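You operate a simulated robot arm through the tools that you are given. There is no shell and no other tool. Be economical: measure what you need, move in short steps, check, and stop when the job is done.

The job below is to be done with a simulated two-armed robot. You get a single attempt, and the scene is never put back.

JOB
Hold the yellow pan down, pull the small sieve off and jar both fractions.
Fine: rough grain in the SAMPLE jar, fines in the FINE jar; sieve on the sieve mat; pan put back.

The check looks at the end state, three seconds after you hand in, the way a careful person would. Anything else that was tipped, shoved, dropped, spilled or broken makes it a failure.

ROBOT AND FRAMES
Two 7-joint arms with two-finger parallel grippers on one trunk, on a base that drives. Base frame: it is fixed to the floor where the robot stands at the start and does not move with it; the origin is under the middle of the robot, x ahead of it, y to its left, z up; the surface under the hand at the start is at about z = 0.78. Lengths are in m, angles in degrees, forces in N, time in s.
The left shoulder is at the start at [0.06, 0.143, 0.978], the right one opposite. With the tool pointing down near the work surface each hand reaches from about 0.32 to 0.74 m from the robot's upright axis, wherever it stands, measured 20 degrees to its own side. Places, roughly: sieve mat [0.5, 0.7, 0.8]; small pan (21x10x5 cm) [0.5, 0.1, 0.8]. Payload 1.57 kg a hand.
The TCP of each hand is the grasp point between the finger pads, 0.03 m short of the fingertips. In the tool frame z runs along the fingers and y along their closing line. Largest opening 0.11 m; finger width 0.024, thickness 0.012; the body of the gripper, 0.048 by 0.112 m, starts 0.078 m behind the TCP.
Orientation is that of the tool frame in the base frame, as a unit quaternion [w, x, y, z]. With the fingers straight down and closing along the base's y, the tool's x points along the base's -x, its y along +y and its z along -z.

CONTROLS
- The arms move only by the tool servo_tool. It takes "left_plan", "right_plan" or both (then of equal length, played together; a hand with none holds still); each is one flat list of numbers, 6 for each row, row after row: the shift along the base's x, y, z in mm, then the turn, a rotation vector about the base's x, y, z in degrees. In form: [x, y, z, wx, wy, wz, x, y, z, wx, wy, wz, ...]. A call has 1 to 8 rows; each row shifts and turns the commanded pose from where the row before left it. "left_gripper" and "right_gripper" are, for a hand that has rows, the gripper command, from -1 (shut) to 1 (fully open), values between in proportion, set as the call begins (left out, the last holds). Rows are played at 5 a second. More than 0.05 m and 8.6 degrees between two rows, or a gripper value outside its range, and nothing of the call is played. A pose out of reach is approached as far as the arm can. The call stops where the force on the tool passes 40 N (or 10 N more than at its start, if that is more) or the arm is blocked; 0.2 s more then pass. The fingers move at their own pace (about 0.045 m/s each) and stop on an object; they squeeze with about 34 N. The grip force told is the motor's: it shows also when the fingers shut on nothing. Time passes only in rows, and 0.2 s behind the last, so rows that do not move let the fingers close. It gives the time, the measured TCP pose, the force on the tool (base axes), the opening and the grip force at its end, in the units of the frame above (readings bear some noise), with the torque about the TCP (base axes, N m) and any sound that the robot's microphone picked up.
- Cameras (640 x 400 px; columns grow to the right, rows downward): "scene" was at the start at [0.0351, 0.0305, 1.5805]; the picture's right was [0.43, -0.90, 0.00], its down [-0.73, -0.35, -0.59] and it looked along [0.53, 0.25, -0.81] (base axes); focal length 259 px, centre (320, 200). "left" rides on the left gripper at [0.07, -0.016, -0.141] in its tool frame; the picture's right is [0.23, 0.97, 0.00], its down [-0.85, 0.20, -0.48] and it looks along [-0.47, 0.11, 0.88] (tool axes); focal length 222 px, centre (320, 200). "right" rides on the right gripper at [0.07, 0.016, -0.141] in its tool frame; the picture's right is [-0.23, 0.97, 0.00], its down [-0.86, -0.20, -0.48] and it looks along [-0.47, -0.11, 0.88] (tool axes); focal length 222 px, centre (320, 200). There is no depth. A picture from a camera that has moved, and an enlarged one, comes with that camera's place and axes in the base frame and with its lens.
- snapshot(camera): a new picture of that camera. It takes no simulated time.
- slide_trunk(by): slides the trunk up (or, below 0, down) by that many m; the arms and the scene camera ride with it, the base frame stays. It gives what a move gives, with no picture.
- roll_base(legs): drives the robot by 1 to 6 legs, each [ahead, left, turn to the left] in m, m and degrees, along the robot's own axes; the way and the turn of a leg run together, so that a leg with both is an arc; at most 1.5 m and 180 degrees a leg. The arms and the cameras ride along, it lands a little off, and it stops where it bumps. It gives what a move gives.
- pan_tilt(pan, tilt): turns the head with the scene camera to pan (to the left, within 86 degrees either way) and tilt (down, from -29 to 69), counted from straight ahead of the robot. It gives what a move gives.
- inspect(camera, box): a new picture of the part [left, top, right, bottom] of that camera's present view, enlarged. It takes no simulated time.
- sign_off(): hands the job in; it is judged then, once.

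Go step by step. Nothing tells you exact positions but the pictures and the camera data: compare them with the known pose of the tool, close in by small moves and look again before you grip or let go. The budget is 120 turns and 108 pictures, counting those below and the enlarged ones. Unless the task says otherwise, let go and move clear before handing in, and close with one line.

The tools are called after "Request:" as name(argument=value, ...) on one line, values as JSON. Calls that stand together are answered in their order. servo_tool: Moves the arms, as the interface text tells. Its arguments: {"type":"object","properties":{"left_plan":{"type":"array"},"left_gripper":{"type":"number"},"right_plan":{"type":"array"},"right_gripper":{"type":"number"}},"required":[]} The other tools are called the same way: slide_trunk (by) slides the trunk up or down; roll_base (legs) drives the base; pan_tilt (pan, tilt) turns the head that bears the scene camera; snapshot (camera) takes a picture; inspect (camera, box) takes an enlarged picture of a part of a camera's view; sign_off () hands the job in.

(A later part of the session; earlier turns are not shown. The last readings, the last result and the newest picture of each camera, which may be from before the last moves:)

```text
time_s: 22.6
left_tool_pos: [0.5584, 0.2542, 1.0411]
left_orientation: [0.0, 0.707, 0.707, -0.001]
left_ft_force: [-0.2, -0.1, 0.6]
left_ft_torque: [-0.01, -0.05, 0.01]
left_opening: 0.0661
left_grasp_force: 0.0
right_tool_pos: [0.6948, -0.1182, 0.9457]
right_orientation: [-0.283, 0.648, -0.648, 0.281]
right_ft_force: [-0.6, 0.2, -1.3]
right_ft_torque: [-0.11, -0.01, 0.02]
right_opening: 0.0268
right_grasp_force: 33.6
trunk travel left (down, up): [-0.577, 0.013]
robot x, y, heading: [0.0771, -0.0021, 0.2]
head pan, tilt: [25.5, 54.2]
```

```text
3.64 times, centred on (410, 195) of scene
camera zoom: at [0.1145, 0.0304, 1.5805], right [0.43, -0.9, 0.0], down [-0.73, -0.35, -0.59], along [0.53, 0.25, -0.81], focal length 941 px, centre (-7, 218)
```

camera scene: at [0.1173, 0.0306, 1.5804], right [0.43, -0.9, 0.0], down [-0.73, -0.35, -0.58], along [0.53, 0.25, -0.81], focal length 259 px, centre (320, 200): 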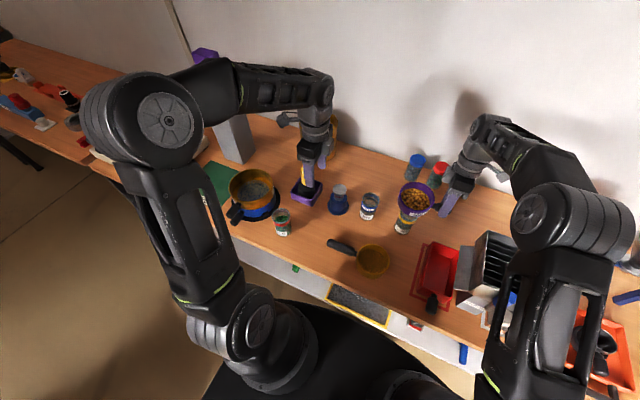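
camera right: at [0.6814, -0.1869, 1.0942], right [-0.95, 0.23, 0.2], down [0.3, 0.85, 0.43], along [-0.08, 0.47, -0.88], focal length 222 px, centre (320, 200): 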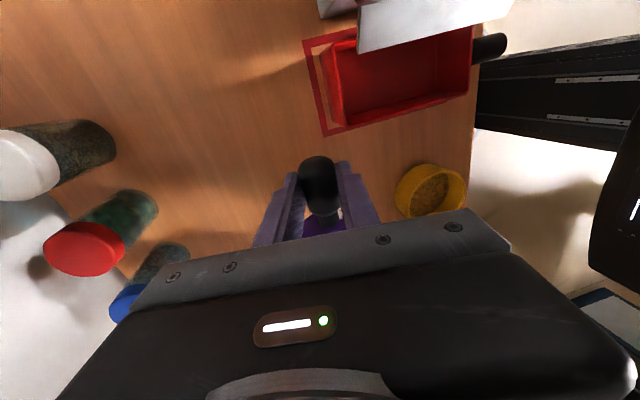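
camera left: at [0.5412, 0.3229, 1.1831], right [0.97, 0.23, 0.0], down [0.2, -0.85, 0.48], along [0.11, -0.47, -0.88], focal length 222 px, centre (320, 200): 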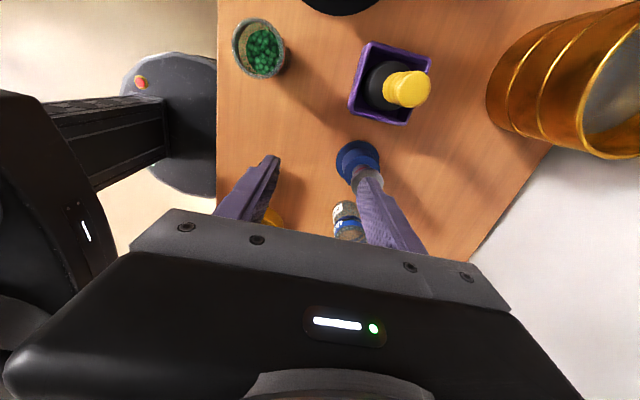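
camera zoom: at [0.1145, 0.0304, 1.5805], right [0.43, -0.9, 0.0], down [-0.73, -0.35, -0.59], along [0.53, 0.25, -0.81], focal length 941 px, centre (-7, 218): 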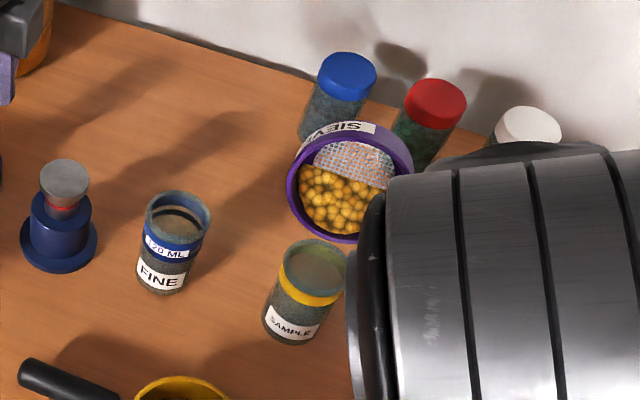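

The arm's elbow starts to block the head camera, so I tilt the left hand to watch the pour with its camera.

Request:
servo_tool(left_plan=[0, 10, 0, -8, 0, 0, 0, 10, 0, -8, 0, 0, 0, 10, 0, -8, 0, 0, 0, 10, 0, -8, 0, 0, 0, 0, 0, 0, 0, 0])

Request:
snapshot(camera="left")

Request:
snapshot(camera="scene")

```text
time_s: 23.8
left_tool_pos: [0.5584, 0.2958, 1.0429]
left_orientation: [0.195, 0.68, 0.679, -0.196]
left_ft_force: [1.0, -0.4, 0.1]
left_ft_torque: [0.04, 0.01, 0.0]
left_opening: 0.0659
left_grasp_force: 0.0
right_tool_pos: [0.6936, -0.1183, 0.9452]
right_orientation: [0.283, -0.648, 0.649, -0.281]
right_ft_force: [-0.5, 0.0, -2.4]
right_ft_torque: [-0.12, 0.03, 0.02]
right_opening: 0.027
right_grasp_force: 33.3
trunk travel left (down, up): [-0.577, 0.013]
robot x, y, heading: [0.0749, -0.0032, 0.0]
head pan, tilt: [25.5, 54.2]
```

```text
70 pictures are left
camera left: at [0.5423, 0.428, 1.1252], right [0.97, 0.19, -0.12], down [0.2, -0.47, 0.86], along [0.11, -0.86, -0.5], focal length 222 px, centre (320, 200)
```

left: 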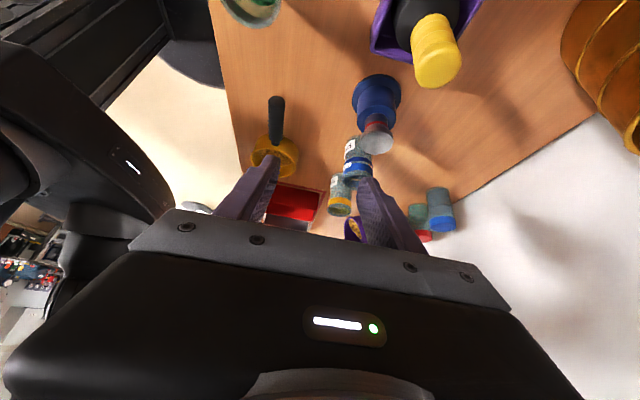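

```text
69 pictures are left
camera scene: at [0.1143, 0.0301, 1.5805], right [0.43, -0.9, 0.0], down [-0.73, -0.35, -0.59], along [0.53, 0.25, -0.81], focal length 259 px, centre (320, 200)
```

scene: 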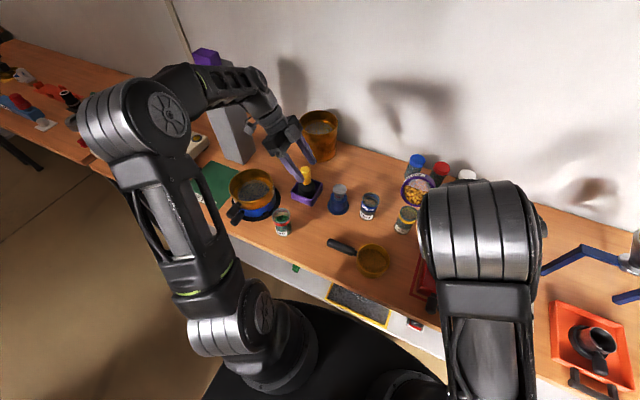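

Request:
servo_tool(left_plan=[-10, 0, 20, 0, 0, 0, -10, 0, 20, 0, 0, 0, 0, 0, 0, 0, 0, 0, 0, 0, 0, 0, 0, 0], right_plan=[-2, 0, 0, 0, -2, 0, -2, 0, 0, 0, -2, 0, 0, 0, 0, 0, 0, 0, 0, 0, 0, 0, 0, 0], left_gripper=1)

Request:
inspect(camera="left", box=[260, 120, 460, 245])

Request:
inspect(camera="scene", box=[340, 140, 480, 250])

```text
time_s: 24.8
left_tool_pos: [0.5369, 0.2943, 1.0827]
left_orientation: [0.196, 0.68, 0.68, -0.195]
left_ft_force: [-0.1, -1.1, 0.0]
left_ft_torque: [-0.01, -0.01, 0.01]
left_opening: 0.1099
left_grasp_force: 0.0
right_tool_pos: [0.69, -0.1178, 0.9441]
right_orientation: [0.305, -0.637, 0.639, -0.304]
right_ft_force: [-0.2, -0.3, -1.4]
right_ft_torque: [-0.11, 0.01, -0.03]
right_opening: 0.027
right_grasp_force: 33.5
trunk travel left (down, up): [-0.577, 0.013]
robot x, y, heading: [0.0795, 0.0021, -0.2]
head pan, tilt: [25.5, 54.2]
```

```text
3.20 times, centred on (360, 182) of left
camera zoom: at [0.521, 0.427, 1.1658], right [0.97, 0.19, -0.12], down [0.2, -0.47, 0.86], along [0.11, -0.86, -0.5], focal length 711 px, centre (192, 256)
```

zoom: 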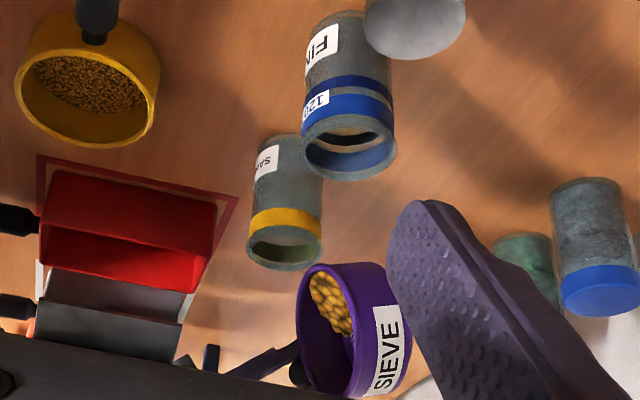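

```text
3.64 times, centred on (410, 195) of scene
camera zoom: at [0.1143, 0.0306, 1.5805], right [0.43, -0.9, 0.0], down [-0.73, -0.35, -0.59], along [0.53, 0.25, -0.81], focal length 941 px, centre (-7, 218)
```

zoom: 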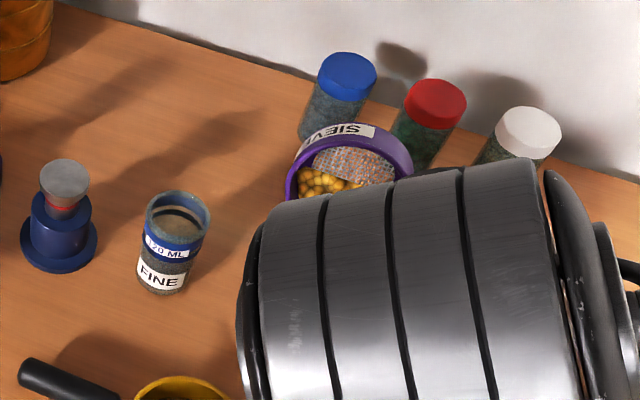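

Request:
inspect(camera="left", box=[320, 180, 400, 250])

```text
5.71 times, centred on (360, 215) of left
camera zoom: at [0.521, 0.427, 1.1658], right [0.97, 0.19, -0.12], down [0.2, -0.47, 0.86], along [0.11, -0.86, -0.5], focal length 1269 px, centre (91, 114)
```

zoom: 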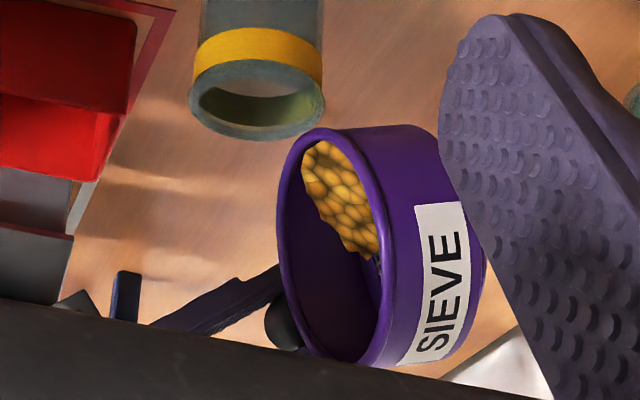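

Comparing lip and jar mouth in this view, the lip sits about 2 cm too far in +x. I shift it toward the jar's centre before tilting further.

Request:
servo_tool(right_plan=[-6, 0, 1, 0, 0, 0, -6, 0, 1, 0, 0, 0, -6, 0, 0, 0, 0, 0, 0, 0, 0, 0, 0, 0])

Request:
inspect(camera="left", box=[320, 180, 400, 250])

```text
time_s: 25.8
left_tool_pos: [0.5372, 0.294, 1.0813]
left_orientation: [0.195, 0.68, 0.68, -0.195]
left_ft_force: [0.1, 0.2, -0.3]
left_ft_torque: [0.01, -0.01, -0.02]
left_opening: 0.1102
left_grasp_force: 0.0
right_tool_pos: [0.6729, -0.1176, 0.9482]
right_orientation: [-0.305, 0.638, -0.638, 0.304]
right_ft_force: [-0.1, -0.5, -1.2]
right_ft_torque: [-0.08, 0.05, -0.03]
right_opening: 0.0271
right_grasp_force: 34.1
trunk travel left (down, up): [-0.577, 0.013]
robot x, y, heading: [0.0751, -0.0036, 0.3]
head pan, tilt: [25.5, 54.2]
```

```text
5.71 times, centred on (360, 215) of left
camera zoom: at [0.5212, 0.427, 1.1656], right [0.97, 0.19, -0.12], down [0.2, -0.47, 0.86], along [0.11, -0.86, -0.5], focal length 1269 px, centre (91, 114)
```

zoom: 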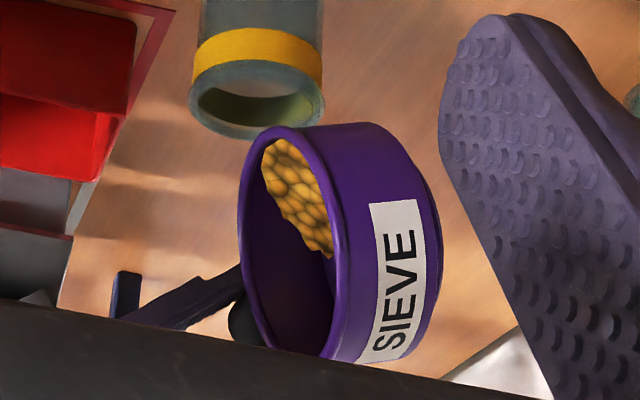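

Request:
servo_tool(right_plan=[-6, 0, 0, 0, 0, 0, -2, 0, 0, 0, -2, 0, -2, 0, 0, 0, -2, 0, -1, 0, 0, 0, -2, 0, 0, 0, 0, 0, 0, 0])

Request:
inspect(camera="left", box=[320, 180, 400, 250])

```text
time_s: 27.0
left_tool_pos: [0.5369, 0.2941, 1.0821]
left_orientation: [0.195, 0.68, 0.68, -0.196]
left_ft_force: [0.4, -0.1, -0.4]
left_ft_torque: [-0.01, 0.01, 0.01]
left_opening: 0.1101
left_grasp_force: 0.0
right_tool_pos: [0.6613, -0.1165, 0.9481]
right_orientation: [-0.339, 0.622, -0.62, 0.337]
right_ft_force: [0.4, 0.7, -1.0]
right_ft_torque: [-0.09, 0.02, 0.01]
right_opening: 0.0268
right_grasp_force: 33.8
trunk travel left (down, up): [-0.577, 0.013]
robot x, y, heading: [0.0794, 0.0028, 0.2]
head pan, tilt: [25.5, 54.2]
```

```text
5.71 times, centred on (360, 215) of left
camera zoom: at [0.5211, 0.4269, 1.1657], right [0.97, 0.19, -0.12], down [0.2, -0.47, 0.86], along [0.11, -0.86, -0.5], focal length 1269 px, centre (91, 114)
```

zoom: 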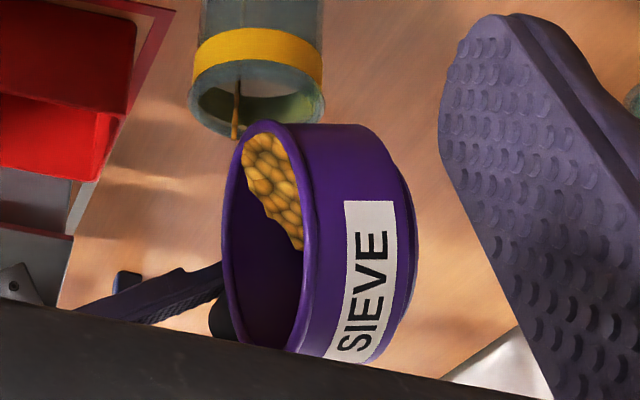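

Grain has begun to run into the jar, well inside the mouth. I let it flow and tilt on a little at a time.

Request:
servo_tool(right_plan=[2, 0, 0, 0, 0, 0, 1, 0, 0, 0, 0, 0, 0, 0, 0, 0, 0, 0, 0, 0, 0, 0, 0, 0])

Request:
inspect(camera="left", box=[320, 180, 400, 250])

```text
time_s: 28.0
left_tool_pos: [0.5375, 0.2945, 1.0825]
left_orientation: [0.195, 0.68, 0.68, -0.195]
left_ft_force: [0.9, -0.1, -0.1]
left_ft_torque: [-0.02, -0.03, 0.02]
left_opening: 0.1099
left_grasp_force: 0.1
right_tool_pos: [0.6647, -0.1183, 0.949]
right_orientation: [-0.339, 0.621, -0.621, 0.338]
right_ft_force: [-1.1, 0.1, -1.8]
right_ft_torque: [-0.1, 0.07, -0.02]
right_opening: 0.0269
right_grasp_force: 33.7
trunk travel left (down, up): [-0.577, 0.013]
robot x, y, heading: [0.0762, 0.0001, -0.1]
head pan, tilt: [25.5, 54.2]
```

```text
5.71 times, centred on (360, 215) of left
camera zoom: at [0.5211, 0.427, 1.1657], right [0.97, 0.19, -0.12], down [0.2, -0.47, 0.86], along [0.11, -0.86, -0.5], focal length 1269 px, centre (91, 114)
```

zoom: 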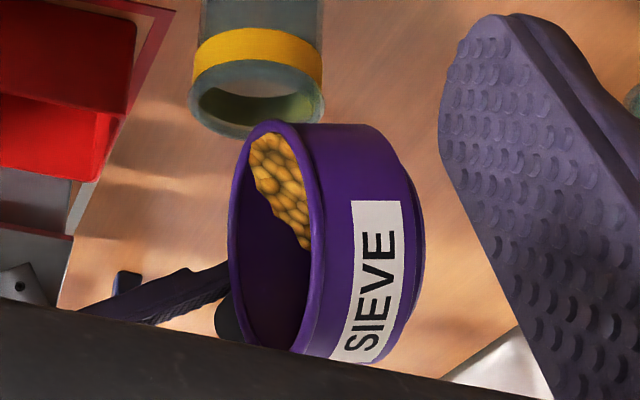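

The flow stopped at this tilt, so it follows the angle. I tilt on gently, holding the lip in place.

Request:
servo_tool(right_plan=[-1, 0, 0, 0, -1, 0, -1, 0, 0, 0, -1, 0, -1, 0, 0, 0, -1, 0, -1, 0, 0, 0, -1, 0, -1, 0, 0, 0, -1, 0, -1, 0, 0, 0, -1, 0])

Request:
inspect(camera="left", box=[320, 180, 400, 250])

```text
time_s: 29.4
left_tool_pos: [0.5371, 0.2943, 1.0827]
left_orientation: [0.195, 0.68, 0.679, -0.196]
left_ft_force: [0.0, 0.1, -0.1]
left_ft_torque: [0.0, 0.02, 0.0]
left_opening: 0.1098
left_grasp_force: 0.1
right_tool_pos: [0.6583, -0.1176, 0.948]
right_orientation: [-0.371, 0.603, -0.602, 0.37]
right_ft_force: [0.4, 0.2, -2.6]
right_ft_torque: [-0.08, 0.04, 0.0]
right_opening: 0.0269
right_grasp_force: 33.5
trunk travel left (down, up): [-0.577, 0.013]
robot x, y, heading: [0.0755, -0.0005, -0.1]
head pan, tilt: [25.5, 54.2]
```

```text
5.71 times, centred on (360, 215) of left
camera zoom: at [0.5211, 0.427, 1.1656], right [0.97, 0.19, -0.12], down [0.2, -0.47, 0.86], along [0.11, -0.86, -0.5], focal length 1269 px, centre (91, 114)
```

zoom: 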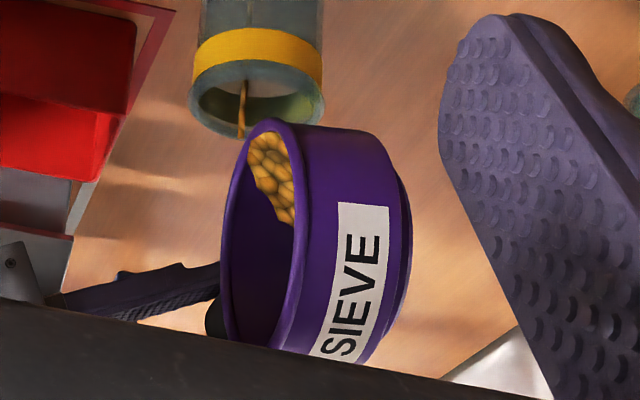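

The stream falls inside the mouth. I continue.

Request:
servo_tool(right_plan=[0, 0, 0, 0, -1, 0, -1, 0, 0, 0, -1, 0, -1, 0, 0, 0, -1, 0, 0, 0, 0, 0, -1, 0, -1, 0, 0, 0, -1, 0, -1, 0, 0, 0, -1, 0, -1, 0, 0, 0, -1, 0, -1, 0, 0, 0, -1, 0])

Request:
inspect(camera="left", box=[320, 180, 400, 250])

```text
time_s: 31.2
left_tool_pos: [0.5378, 0.2953, 1.0824]
left_orientation: [0.195, 0.68, 0.679, -0.195]
left_ft_force: [0.1, -0.6, -0.4]
left_ft_torque: [-0.01, -0.01, 0.03]
left_opening: 0.1101
left_grasp_force: 0.0
right_tool_pos: [0.6527, -0.1167, 0.947]
right_orientation: [0.413, -0.575, 0.575, -0.41]
right_ft_force: [1.3, -0.5, -2.2]
right_ft_torque: [-0.09, 0.01, 0.0]
right_opening: 0.0272
right_grasp_force: 34.0
trunk travel left (down, up): [-0.577, 0.013]
robot x, y, heading: [0.0775, -0.0023, -0.0]
head pan, tilt: [25.5, 54.2]
```

```text
5.71 times, centred on (360, 215) of left
camera zoom: at [0.5211, 0.427, 1.1657], right [0.97, 0.19, -0.12], down [0.2, -0.47, 0.86], along [0.11, -0.86, -0.5], focal length 1269 px, centre (91, 114)
```

zoom: 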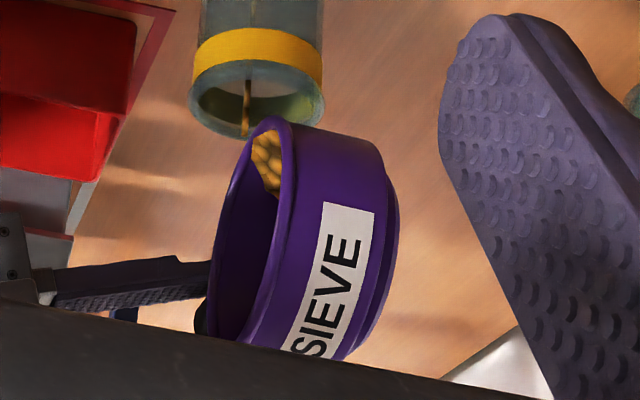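

Going well, with the stream centred. I keep tilting at the same pace.

Request:
servo_tool(right_plan=[-1, 0, 0, 0, -1, 0, -1, 0, 0, 0, -1, 0, -1, 0, 0, 0, -1, 0, -1, 0, 0, 0, -1, 0, -1, 0, 0, 0, -1, 0, 0, 0, 0, 0, -1, 0, -1, 0, 0, 0, -1, 0, -1, 0, 0, 0, -1, 0])

Request:
inspect(camera="left", box=[320, 180, 400, 250])

Request:
servo_tool(right_plan=[-1, 0, 0, 0, -1, 0, -1, 0, 0, 0, -1, 0, -1, 0, 0, 0, -1, 0, -1, 0, 0, 0, -1, 0, -1, 0, 0, 0, -1, 0, 0, 0, -1, 0, -1, 0, -1, 0, 0, 0, -1, 0, -1, 0, 0, 0, -1, 0])

Request:
inspect(camera="left", box=[320, 180, 400, 250])

```text
time_s: 33.0
left_tool_pos: [0.537, 0.2947, 1.0821]
left_orientation: [0.195, 0.68, 0.679, -0.194]
left_ft_force: [0.5, -0.4, 0.0]
left_ft_torque: [-0.01, -0.01, -0.02]
left_opening: 0.1101
left_grasp_force: 0.1
right_tool_pos: [0.645, -0.1169, 0.9483]
right_orientation: [-0.451, 0.546, -0.545, 0.45]
right_ft_force: [0.7, 0.4, -0.4]
right_ft_torque: [-0.12, 0.04, 0.03]
right_opening: 0.0268
right_grasp_force: 34.4
trunk travel left (down, up): [-0.577, 0.013]
robot x, y, heading: [0.0796, 0.0005, 0.3]
head pan, tilt: [25.5, 54.2]
```

```text
5.71 times, centred on (360, 215) of left
camera zoom: at [0.5211, 0.427, 1.1656], right [0.97, 0.19, -0.12], down [0.2, -0.47, 0.86], along [0.11, -0.86, -0.5], focal length 1269 px, centre (91, 114)
```

zoom: 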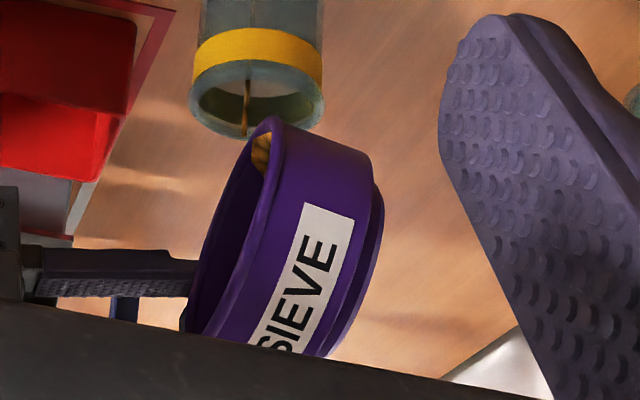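

```text
time_s: 34.8
left_tool_pos: [0.5374, 0.294, 1.0829]
left_orientation: [0.194, 0.68, 0.679, -0.194]
left_ft_force: [0.8, -0.6, -0.5]
left_ft_torque: [0.01, -0.03, -0.02]
left_opening: 0.11
left_grasp_force: 0.1
right_tool_pos: [0.6387, -0.1169, 0.9471]
right_orientation: [-0.488, 0.513, -0.512, 0.487]
right_ft_force: [-0.1, -0.4, -0.7]
right_ft_torque: [-0.13, 0.06, 0.0]
right_opening: 0.0271
right_grasp_force: 34.0
trunk travel left (down, up): [-0.577, 0.013]
robot x, y, heading: [0.0795, -0.0028, 0.1]
head pan, tilt: [25.5, 54.2]
```

```text
5.71 times, centred on (360, 215) of left
camera zoom: at [0.5211, 0.427, 1.1656], right [0.97, 0.19, -0.12], down [0.2, -0.47, 0.86], along [0.11, -0.86, -0.5], focal length 1269 px, centre (91, 114)
```

zoom: 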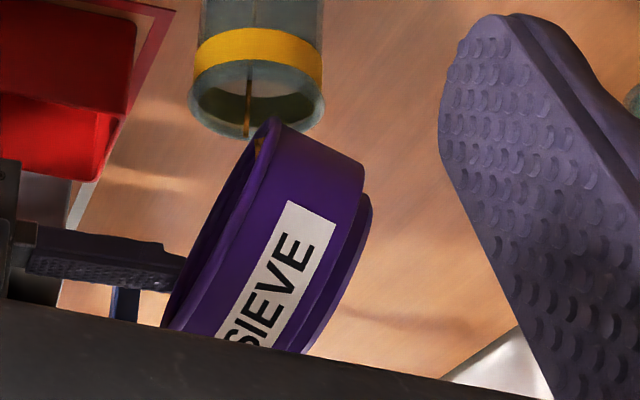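

Almost empty at 108 degrees. I carry on to about 125 so everything runs out.

Request:
servo_tool(right_plan=[-1, 0, 0, 0, -1, 0, -1, 0, 0, 0, -1, 0, -1, 0, 0, 0, -1, 0, -1, 0, -1, 0, -1, 0, -1, 0, 0, 0, -1, 0, 0, 0, -1, 0, -1, 0, -1, 0, 0, 0, -1, 0, -1, 0, -1, 0, -1, 0])

Request:
servo_tool(right_plan=[-1, 0, 0, 0, -1.5, 0, -1, 0, -1, 0, -1.5, 0, -1, 0, 0, 0, -1.5, 0, -1, 0, -1, 0, -1.5, 0, -1, 0, 0, 0, -1.5, 0, -1, 0, -1, 0, -1.5, 0, 0, 0, 0, 0, 0, 0, 0, 0, 0, 0, 0, 0])

Request:
inspect(camera="left", box=[320, 180, 400, 250])

Request:
snapshot(camera="scene")

Request:
snapshot(camera="right")

```text
time_s: 36.6
left_tool_pos: [0.5368, 0.2941, 1.0823]
left_orientation: [0.196, 0.679, 0.68, -0.195]
left_ft_force: [0.1, -0.3, -0.3]
left_ft_torque: [0.0, 0.0, 0.01]
left_opening: 0.1099
left_grasp_force: 0.0
right_tool_pos: [0.6314, -0.1173, 0.9454]
right_orientation: [0.522, -0.478, 0.476, -0.522]
right_ft_force: [0.7, 0.2, -1.6]
right_ft_torque: [-0.1, 0.04, 0.02]
right_opening: 0.0267
right_grasp_force: 33.9
trunk travel left (down, up): [-0.577, 0.013]
robot x, y, heading: [0.0793, 0.0012, 0.1]
head pan, tilt: [25.5, 54.2]
```

```text
time_s: 37.4
left_tool_pos: [0.5347, 0.2967, 1.0827]
left_orientation: [0.195, 0.681, 0.679, -0.195]
left_ft_force: [0.3, -0.1, -0.1]
left_ft_torque: [-0.01, 0.0, -0.01]
left_opening: 0.1103
left_grasp_force: 0.0
right_tool_pos: [0.627, -0.1146, 0.9506]
right_orientation: [-0.541, 0.457, -0.448, 0.546]
right_ft_force: [-10.7, 8.4, 18.8]
right_ft_torque: [-1.31, 3.62, -2.05]
right_opening: 0.0269
right_grasp_force: 34.0
trunk travel left (down, up): [-0.577, 0.013]
robot x, y, heading: [0.0801, -0.0038, 0.4]
head pan, tilt: [25.5, 54.2]
stopped in row 4 (right hand): the force on the tool passed its limit at 47 N (the readings are from after the stop); the commanded pose is now the measured one
```

```text
5.71 times, centred on (360, 215) of left
camera zoom: at [0.5189, 0.4288, 1.1661], right [0.97, 0.19, -0.12], down [0.2, -0.47, 0.86], along [0.11, -0.86, -0.5], focal length 1269 px, centre (91, 114)
```

zoom: 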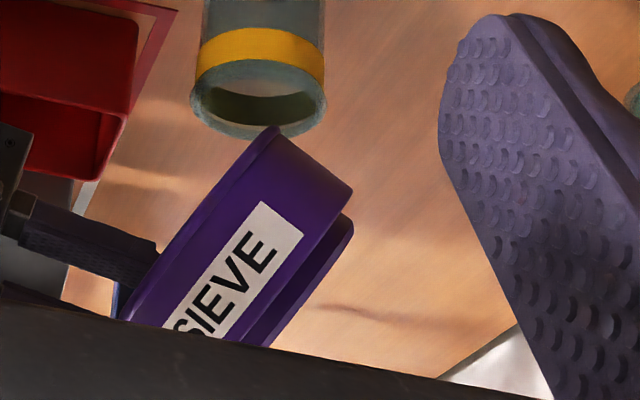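

```text
57 pictures are left
camera scene: at [0.1115, 0.0327, 1.5806], right [0.43, -0.9, 0.0], down [-0.73, -0.35, -0.59], along [0.53, 0.25, -0.81], focal length 259 px, centre (320, 200)
```

scene: 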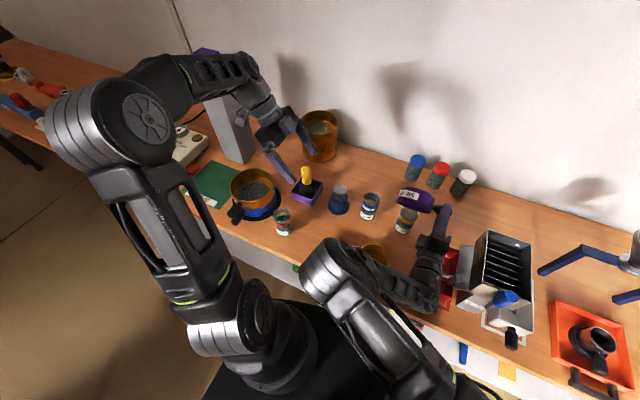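

```text
56 pictures are left
camera right: at [0.4919, -0.1858, 0.9092], right [0.17, 0.21, -0.96], down [-0.51, 0.86, 0.1], along [0.84, 0.47, 0.26], focal length 222 px, centre (320, 200)
```

right: 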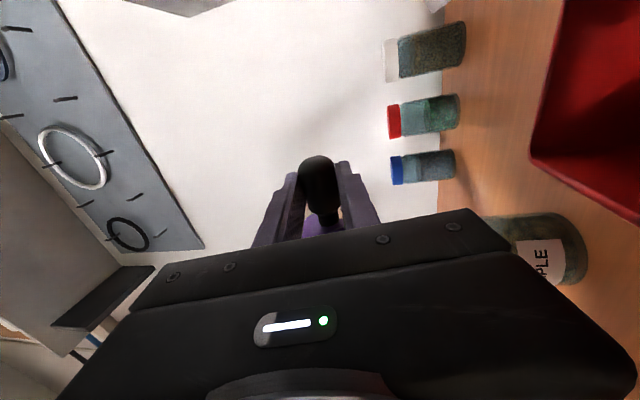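

The wrist touched something, probably the red tray's rim, so I stop and ease off: up and tilting back a few degrees, then look.

Request:
servo_tool(right_plan=[0, 0, 4, 0, 0, 0, 0, 0, 4, 0, 0, 0, 0, 0, 4, 0, 2, 0, 0, 0, 4, 0, 2, 0, 0, 0, 4, 0, 0, 0])

Request:
snapshot(camera="scene")

Request:
inspect(camera="scene", box=[360, 170, 540, 300])

Request:
inspect(camera="left", box=[240, 120, 420, 245])

```text
time_s: 38.6
left_tool_pos: [0.5375, 0.294, 1.0822]
left_orientation: [0.195, 0.679, 0.68, -0.195]
left_ft_force: [-0.2, -0.4, 0.4]
left_ft_torque: [0.02, -0.01, 0.02]
left_opening: 0.11
left_grasp_force: 0.0
right_tool_pos: [0.6274, -0.1174, 0.9681]
right_orientation: [-0.524, 0.476, -0.469, 0.528]
right_ft_force: [0.1, 0.7, -0.8]
right_ft_torque: [-0.13, 0.01, 0.01]
right_opening: 0.0267
right_grasp_force: 34.3
trunk travel left (down, up): [-0.577, 0.013]
robot x, y, heading: [0.0815, 0.0026, -0.0]
head pan, tilt: [25.5, 54.2]
```

```text
55 pictures are left
camera scene: at [0.1144, 0.0306, 1.5805], right [0.43, -0.9, 0.0], down [-0.73, -0.35, -0.59], along [0.53, 0.25, -0.81], focal length 259 px, centre (320, 200)
```

scene: 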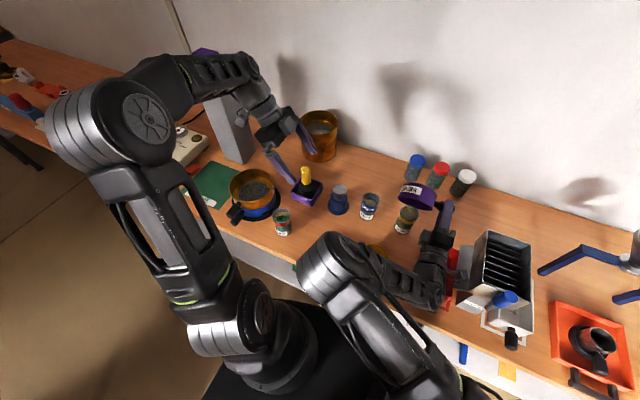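

```text
3.08 times, centred on (450, 235) of scene
camera zoom: at [0.1144, 0.0306, 1.5805], right [0.43, -0.9, 0.0], down [-0.73, -0.35, -0.59], along [0.53, 0.25, -0.81], focal length 796 px, centre (-80, 92)
```

zoom: 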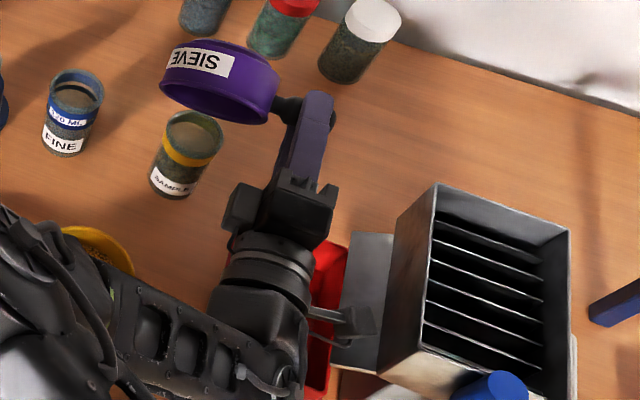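

```text
3.20 times, centred on (330, 182) of left
camera zoom: at [0.521, 0.4271, 1.1657], right [0.97, 0.19, -0.12], down [0.2, -0.47, 0.86], along [0.11, -0.86, -0.5], focal length 711 px, centre (288, 256)
```

zoom: 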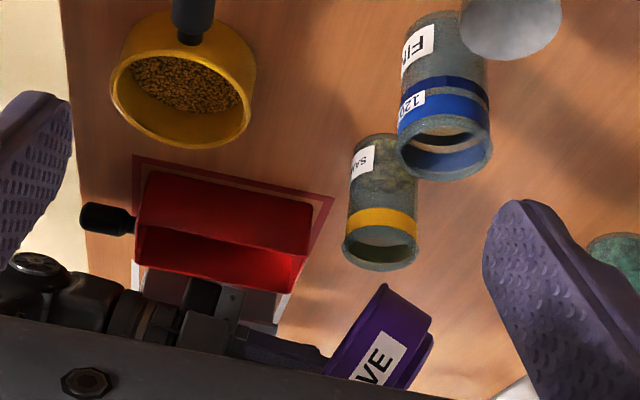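

Request:
inspect(camera="left", box=[260, 120, 460, 245])

```text
3.20 times, centred on (360, 182) of left
camera zoom: at [0.521, 0.4271, 1.1657], right [0.97, 0.19, -0.12], down [0.2, -0.47, 0.86], along [0.11, -0.86, -0.5], focal length 711 px, centre (192, 256)
```

zoom: 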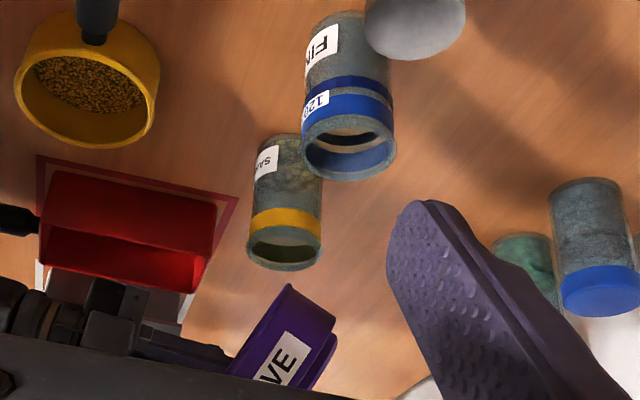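

Tray, jars and table look unchanged and no grain lies on the table. I turn the sieve back over the jar and check that it is empty.

Request:
servo_tool(right_plan=[4, 0, 2, 0, 5, 0, 4, 0, 2, 0, 5, 0, 4, 0, 2, 0, 5, 0, 4, 0, 2, 0, 5, 0, 4, 0, 2, 0, 5, 0, 4, 0, 0, 0, 5, 0, 4, 0, 0, 0, 5, 0, 4, 0, 0, 0, 5, 0])

Request:
servo_tool(right_plan=[3, 0, 0, 0, 6, 0, 3, 0, 0, 0, 6, 0, 3, 0, 0, 0, 6, 0, 0, 0, 0, 0, 0, 0])

Request:
inspect(camera="scene", box=[340, 140, 480, 250])

Request:
inspect(camera="left", box=[260, 120, 460, 245])

```text
time_s: 40.4
left_tool_pos: [0.5377, 0.2942, 1.0828]
left_orientation: [0.195, 0.68, 0.679, -0.195]
left_ft_force: [0.1, 0.0, -0.6]
left_ft_torque: [0.0, 0.04, 0.02]
left_opening: 0.1099
left_grasp_force: 0.1
right_tool_pos: [0.6599, -0.1177, 0.9777]
right_orientation: [-0.331, 0.627, -0.622, 0.333]
right_ft_force: [-0.4, 0.0, -1.1]
right_ft_torque: [-0.07, -0.01, -0.03]
right_opening: 0.0271
right_grasp_force: 33.7
trunk travel left (down, up): [-0.577, 0.013]
robot x, y, heading: [0.0801, -0.0007, 0.1]
head pan, tilt: [25.5, 54.2]
```

```text
time_s: 41.4
left_tool_pos: [0.5364, 0.2949, 1.0832]
left_orientation: [0.195, 0.679, 0.68, -0.195]
left_ft_force: [0.6, 0.0, -0.1]
left_ft_torque: [-0.01, 0.03, 0.01]
left_opening: 0.1099
left_grasp_force: 0.1
right_tool_pos: [0.6699, -0.1156, 0.9769]
right_orientation: [-0.231, 0.672, -0.664, 0.231]
right_ft_force: [0.2, -0.7, -0.6]
right_ft_torque: [-0.06, 0.0, 0.0]
right_opening: 0.027
right_grasp_force: 34.1
trunk travel left (down, up): [-0.577, 0.013]
robot x, y, heading: [0.0781, 0.0003, 0.0]
head pan, tilt: [25.5, 54.2]
```

```text
3.64 times, centred on (410, 195) of scene
camera zoom: at [0.1141, 0.0313, 1.5805], right [0.43, -0.9, 0.0], down [-0.73, -0.35, -0.59], along [0.53, 0.25, -0.81], focal length 941 px, centre (-7, 218)
```

zoom: 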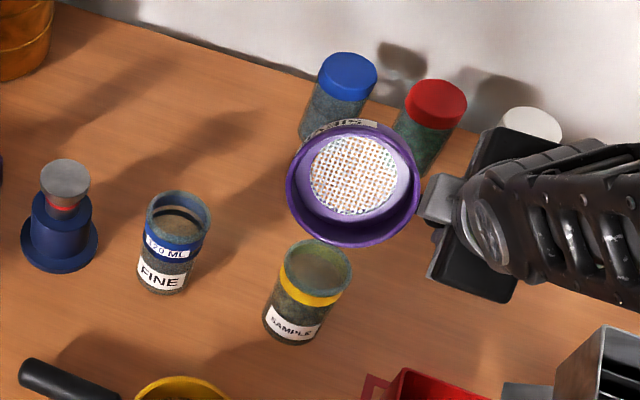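

```text
3.20 times, centred on (360, 182) of left
camera zoom: at [0.5208, 0.4277, 1.1656], right [0.97, 0.19, -0.12], down [0.2, -0.47, 0.86], along [0.11, -0.86, -0.5], focal length 711 px, centre (192, 256)
```

zoom: 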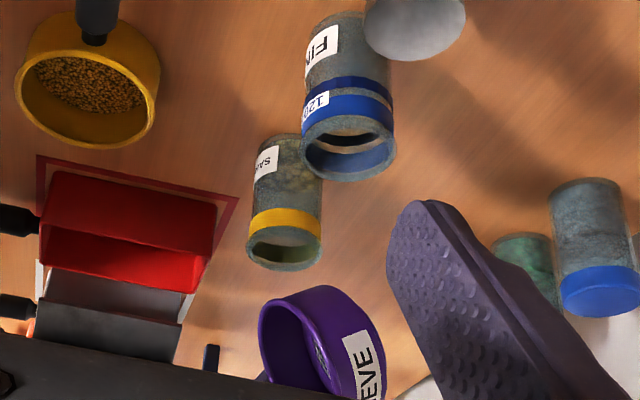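

The sieve is empty and all the rough grain is in SAMPLE. Now the right hand parks the sieve up at the right while the left hand comes upright again for the pan.

Request:
servo_tool(left_plan=[-8, 0, 0, 8, 0, 0, -8, 0, 0, 8, 0, 0, -8, 0, 0, 8, 0, 0, -8, 0, 0, 8, 0, 0, -8, 0, 0, 0, 0, 0, -8, 0, 0, 0, 0, 0, 0, 0, 0, 0, 0, 0], right_plan=[-15, -20, 15, 0, 5, 0, -15, -20, 15, 0, 5, 0, -20, -20, 15, 0, 5, 0, -20, -20, 15, 0, 5, 0, -20, -20, 10, 0, 5, 0, -20, -20, 5, 0, 5, 0, -20, -20, 0, 0, 5, 0], left_gripper=-0.18)

Request:
servo_tool(left_plan=[-1, -42, 0, 0, 6, 0, -1, -42, 0, 0, 6, 0, -1, -42, 0, 0, 6, 0, -1, -42, -20, 0, 0, 0, 0, 0, -40, 0, 0, 0, 0, 0, -40, 0, 0, 0, 0, 0, -40, 0, 0, 0, 0, 0, 0, 0, 0, 0])

Request:
snapshot(camera="scene")

Request:
snapshot(camera="left")

```text
time_s: 43.0
left_tool_pos: [0.4902, 0.2918, 1.0828]
left_orientation: [0.0, 0.707, 0.707, -0.001]
left_ft_force: [-0.1, -0.1, -0.2]
left_ft_torque: [0.0, -0.01, 0.0]
left_opening: 0.045
left_grasp_force: 0.1
right_tool_pos: [0.5371, -0.2595, 1.0517]
right_orientation: [-0.019, 0.71, -0.703, 0.018]
right_ft_force: [0.8, -0.3, -1.5]
right_ft_torque: [-0.08, 0.0, 0.02]
right_opening: 0.0268
right_grasp_force: 33.9
trunk travel left (down, up): [-0.577, 0.013]
robot x, y, heading: [0.079, 0.0015, 0.1]
head pan, tilt: [25.5, 54.2]
```

```text
time_s: 44.8
left_tool_pos: [0.4862, 0.1516, 0.9376]
left_orientation: [-0.09, 0.703, 0.7, -0.094]
left_ft_force: [-0.7, 0.7, 0.0]
left_ft_torque: [-0.02, -0.03, 0.0]
left_opening: 0.045
left_grasp_force: 0.0
left hand out of reach, approached as far as the arm can: row 3
right_tool_pos: [0.538, -0.2583, 1.0502]
right_orientation: [-0.02, 0.709, -0.705, 0.017]
right_ft_force: [1.0, -0.1, -2.1]
right_ft_torque: [-0.06, -0.01, 0.02]
right_opening: 0.0267
right_grasp_force: 33.8
trunk travel left (down, up): [-0.577, 0.013]
robot x, y, heading: [0.0785, -0.0014, -0.1]
head pan, tilt: [25.5, 54.2]
```

```text
49 pictures are left
camera scene: at [0.1139, 0.0303, 1.5805], right [0.43, -0.9, 0.0], down [-0.73, -0.35, -0.59], along [0.53, 0.25, -0.81], focal length 259 px, centre (320, 200)
```

scene: 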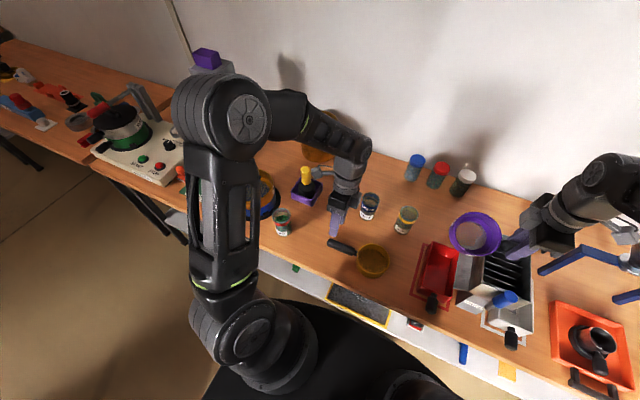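

```text
48 pictures are left
camera left: at [0.5067, 0.22, 1.0787], right [0.94, 0.22, -0.25], down [0.31, -0.85, 0.42], along [-0.12, -0.47, -0.87], focal length 222 px, centre (320, 200)
```

left: 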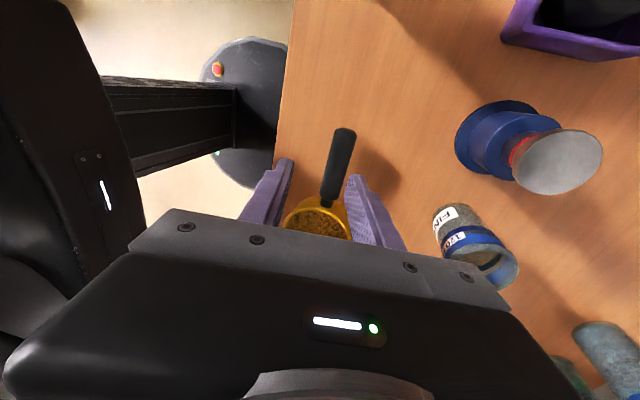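

The pan handle is where I left it, its axis at about x 0.479. I line up, lower and grip it with the lean.

Request:
servo_tool(left_plan=[-5, -20, -30, 0, 0, 0, 0, 0, -30, 0, 0, 0, 0, 0, -25, 0, 0, 0, 0, 0, -15, 0, 0, 0, 0, 0, 0, 0, 0, 0])

Request:
snapshot(camera="left")

Request:
inspect(camera="scene", box=[300, 180, 440, 290])

```text
time_s: 46.0
left_tool_pos: [0.4805, 0.1312, 0.8382]
left_orientation: [-0.089, 0.702, 0.7, -0.094]
left_ft_force: [0.0, -0.3, -0.1]
left_ft_torque: [0.03, -0.01, 0.0]
left_opening: 0.0453
left_grasp_force: 0.1
right_tool_pos: [0.5385, -0.2589, 1.0512]
right_orientation: [-0.02, 0.71, -0.704, 0.018]
right_ft_force: [-0.5, -0.4, -0.9]
right_ft_torque: [-0.05, 0.0, 0.02]
right_opening: 0.0272
right_grasp_force: 34.0
trunk travel left (down, up): [-0.577, 0.013]
robot x, y, heading: [0.0779, 0.0014, -0.0]
head pan, tilt: [25.5, 54.2]
```

```text
47 pictures are left
camera left: at [0.5016, 0.201, 0.9795], right [0.94, 0.22, -0.25], down [0.31, -0.85, 0.42], along [-0.12, -0.47, -0.87], focal length 222 px, centre (320, 200)
```

left: 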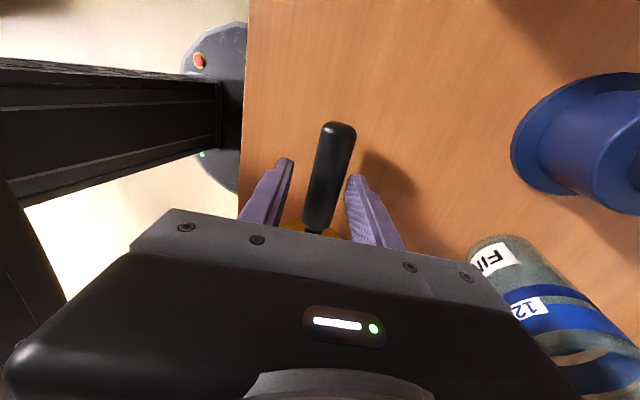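

```text
3.64 times, centred on (370, 235) of scene
camera zoom: at [0.1142, 0.0304, 1.5805], right [0.43, -0.9, 0.0], down [-0.73, -0.35, -0.59], along [0.53, 0.25, -0.81], focal length 941 px, centre (138, 73)
```

zoom: 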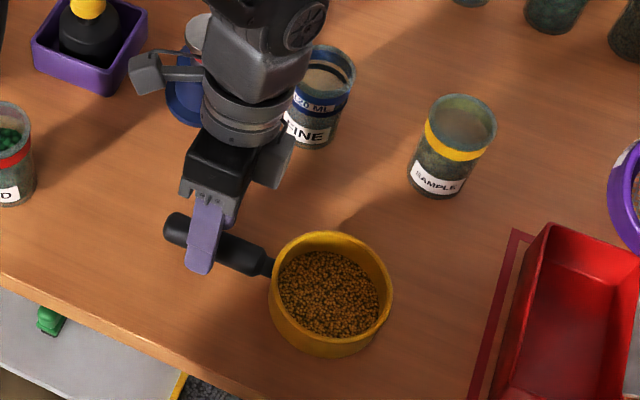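

Request:
servo_tool(left_plan=[2, 0, -6, 0, 0, 0, 0, 0, -5, 0, 0, 0, 0, 0, 0, 0, 0, 0])

Request:
servo_tool(left_plan=[0, 0, 0, 0, 0, 0, 0, 0, 0, 0, 0, 0, 0, 0, 0, 0, 0, 0, 0, 0, 0, 0, 0, 0], left_gripper=-1)

Request:
snapshot(camera="left")

```text
time_s: 46.8
left_tool_pos: [0.4821, 0.1324, 0.8279]
left_orientation: [-0.09, 0.702, 0.7, -0.093]
left_ft_force: [-0.4, 0.1, -0.1]
left_ft_torque: [0.03, -0.01, 0.02]
left_opening: 0.0453
left_grasp_force: 0.2
right_tool_pos: [0.5385, -0.2577, 1.0499]
right_orientation: [-0.02, 0.71, -0.704, 0.017]
right_ft_force: [0.0, 0.0, -0.7]
right_ft_torque: [-0.08, 0.02, -0.04]
right_opening: 0.027
right_grasp_force: 33.8
trunk travel left (down, up): [-0.577, 0.013]
robot x, y, heading: [0.0769, 0.0016, -0.0]
head pan, tilt: [25.5, 54.2]
```

```text
time_s: 47.8
left_tool_pos: [0.4831, 0.1327, 0.8281]
left_orientation: [-0.089, 0.703, 0.7, -0.093]
left_ft_force: [0.0, -0.3, 0.6]
left_ft_torque: [0.07, -0.01, 0.01]
left_opening: 0.0271
left_grasp_force: 34.0
right_tool_pos: [0.5391, -0.2583, 1.0511]
right_orientation: [-0.021, 0.71, -0.704, 0.018]
right_ft_force: [-0.1, -0.6, -1.6]
right_ft_torque: [-0.06, 0.0, -0.03]
right_opening: 0.0269
right_grasp_force: 34.3
trunk travel left (down, up): [-0.577, 0.013]
robot x, y, heading: [0.0788, 0.0013, 0.2]
head pan, tilt: [25.5, 54.2]
```

```text
45 pictures are left
camera left: at [0.5031, 0.2018, 0.9684], right [0.94, 0.22, -0.25], down [0.31, -0.85, 0.42], along [-0.12, -0.47, -0.87], focal length 222 px, centre (320, 200)
```

left: 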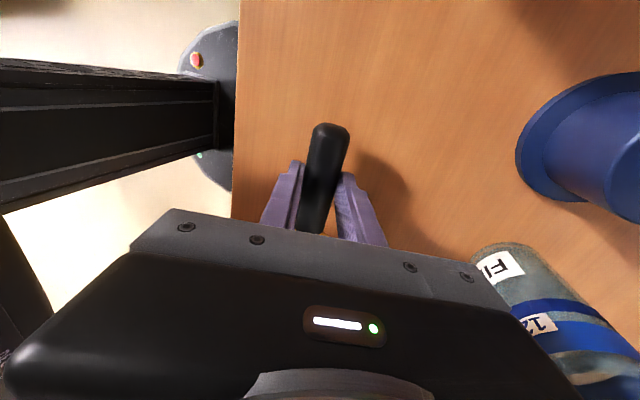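

The pan is gripped. I lift it straight up, level, and then carry it forward and left at height toward FINE.

Request:
servo_tool(left_plan=[0, 0, 5, 0, 0, 0, 0, 0, 15, 0, 0, 0, 0, 0, 25, 0, 0, 0, 0, 0, 30, 0, 0, 0, 0, 0, 30, 0, 0, 0, 0, 0, 25, 0, 0, 0, 0, 0, 0, 0, 0, 0])

Request:
inspect(camera="scene", box=[280, 140, 460, 280])

```text
time_s: 49.4
left_tool_pos: [0.4817, 0.1336, 0.9578]
left_orientation: [-0.091, 0.703, 0.7, -0.093]
left_ft_force: [0.2, 0.1, -1.8]
left_ft_torque: [0.15, 0.0, -0.01]
left_opening: 0.0271
left_grasp_force: 33.9
right_tool_pos: [0.5386, -0.2574, 1.0506]
right_orientation: [-0.02, 0.71, -0.704, 0.019]
right_ft_force: [0.4, 0.7, -1.0]
right_ft_torque: [-0.09, 0.01, 0.01]
right_opening: 0.0265
right_grasp_force: 33.8
trunk travel left (down, up): [-0.577, 0.013]
robot x, y, heading: [0.0769, -0.0042, 0.0]
head pan, tilt: [25.5, 54.2]
```

```text
2.86 times, centred on (370, 210) of scene
camera zoom: at [0.1147, 0.0305, 1.5805], right [0.43, -0.9, 0.0], down [-0.73, -0.35, -0.59], along [0.53, 0.25, -0.81], focal length 739 px, centre (177, 171)
```

zoom: 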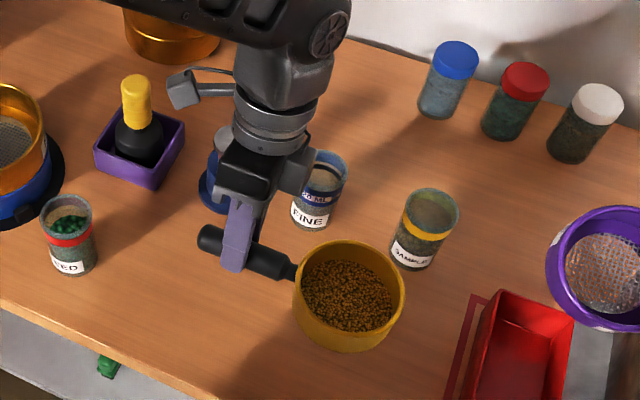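

Request:
servo_tool(left_plan=[20, 9, 0, 0, 0, 0, 28, 10, 0, 0, 0, 0, 30, 10, 0, 0, -3, 0, 30, 10, 0, 0, -3, 0, 30, 10, 0, 0, -3, 0, 30, 10, 0, 0, -3, 0, 30, 10, 0, 0, -3, 0, 20, 6, 0, 0, -3, 0])

Request:
inspect(camera="scene", box=[280, 120, 460, 260])

Request:
snapshot(camera="right")

```text
time_s: 51.2
left_tool_pos: [0.6999, 0.2082, 0.9572]
left_orientation: [0.02, 0.709, 0.705, 0.018]
left_ft_force: [-0.6, -0.5, -2.5]
left_ft_torque: [0.14, -0.02, -0.02]
left_opening: 0.027
left_grasp_force: 34.0
right_tool_pos: [0.5382, -0.2588, 1.0507]
right_orientation: [-0.021, 0.71, -0.704, 0.018]
right_ft_force: [0.3, -0.7, -1.5]
right_ft_torque: [-0.1, -0.01, -0.01]
right_opening: 0.0269
right_grasp_force: 33.7
trunk travel left (down, up): [-0.577, 0.013]
robot x, y, heading: [0.0827, 0.0017, -0.1]
head pan, tilt: [25.5, 54.2]
```

```text
2.86 times, centred on (370, 190) of scene
camera zoom: at [0.1147, 0.0306, 1.5805], right [0.43, -0.9, 0.0], down [-0.73, -0.35, -0.59], along [0.53, 0.25, -0.81], focal length 739 px, centre (177, 229)
```

zoom: 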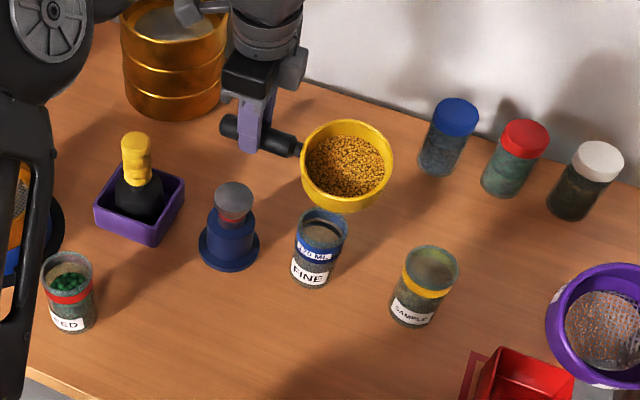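

```text
42 pictures are left
camera right: at [0.516, -0.3284, 1.1908], right [-0.97, 0.22, -0.05], down [0.17, 0.86, 0.49], along [0.15, 0.47, -0.87], focal length 222 px, centre (320, 200)
```

right: 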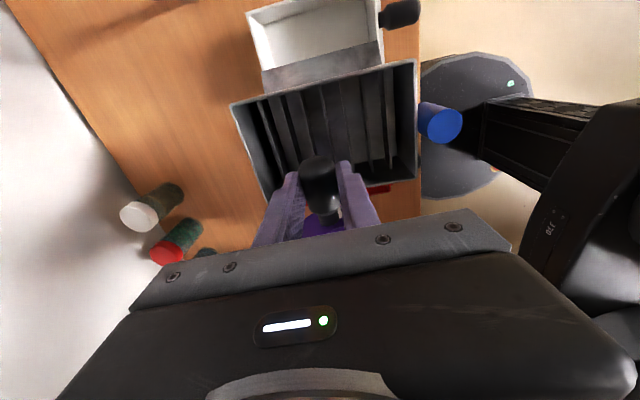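

The pan is above FINE, level enough. The right hand swings its camera round to watch from the right, and the left tilts to about 30 degrees.

Request:
servo_tool(right_plan=[-14, -8, 8, 7, 0, 0, -14, -8, 8, 7, 0, 0, -14, -8, 8, 7, 0, 0, -14, -8, 8, 7, 0, 0, -14, -8, 0, 7, 0, 0, 0, 0, 0, 0, 0, 0], left_plan=[4, 1, -2, 0, -3, 0, 5, 1, -2, 0, -3, 0, 4, 1, -3, 0, -3, 0, 4, 0, -3, 0, -3, 0, 0, 0, 0, 0, 0, 0, 0, 0, 0, 0, 0, 0])

Request:
snapshot(camera="right")

Request:
inspect(camera="scene", box=[320, 130, 440, 230])

```text
time_s: 52.6
left_tool_pos: [0.7173, 0.2108, 0.9473]
left_orientation: [0.094, 0.703, 0.699, 0.091]
left_ft_force: [-0.2, 0.1, -2.1]
left_ft_torque: [0.1, 0.01, 0.02]
left_opening: 0.0271
left_grasp_force: 34.2
right_tool_pos: [0.4692, -0.2966, 1.0853]
right_orientation: [0.233, -0.672, 0.675, 0.195]
right_ft_force: [0.2, 0.2, -1.0]
right_ft_torque: [-0.07, -0.03, 0.0]
right_opening: 0.0272
right_grasp_force: 34.0
trunk travel left (down, up): [-0.577, 0.013]
robot x, y, heading: [0.0793, 0.0013, -0.0]
head pan, tilt: [25.5, 54.2]
```

```text
41 pictures are left
camera right: at [0.4474, -0.4347, 1.1583], right [-0.97, 0.21, 0.08], down [0.16, 0.42, 0.89], along [0.15, 0.88, -0.44], focal length 222 px, centre (320, 200)
```

right: 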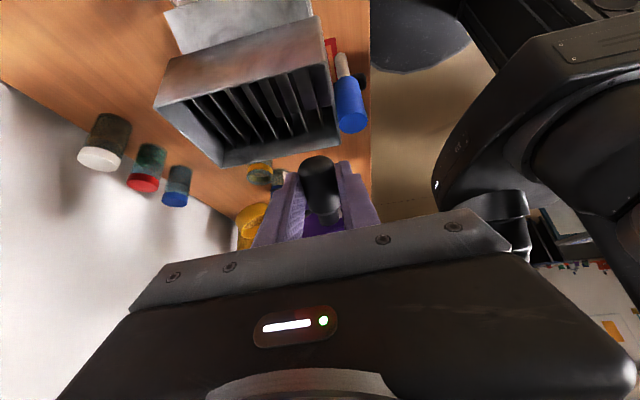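

```text
4.00 times, centred on (380, 180) of scene
camera zoom: at [0.1145, 0.031, 1.5805], right [0.43, -0.9, 0.0], down [-0.73, -0.35, -0.59], along [0.53, 0.25, -0.81], focal length 1035 px, centre (80, 280)
```

zoom: 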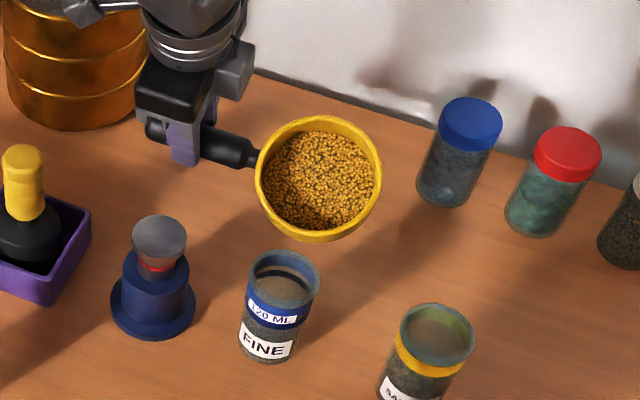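

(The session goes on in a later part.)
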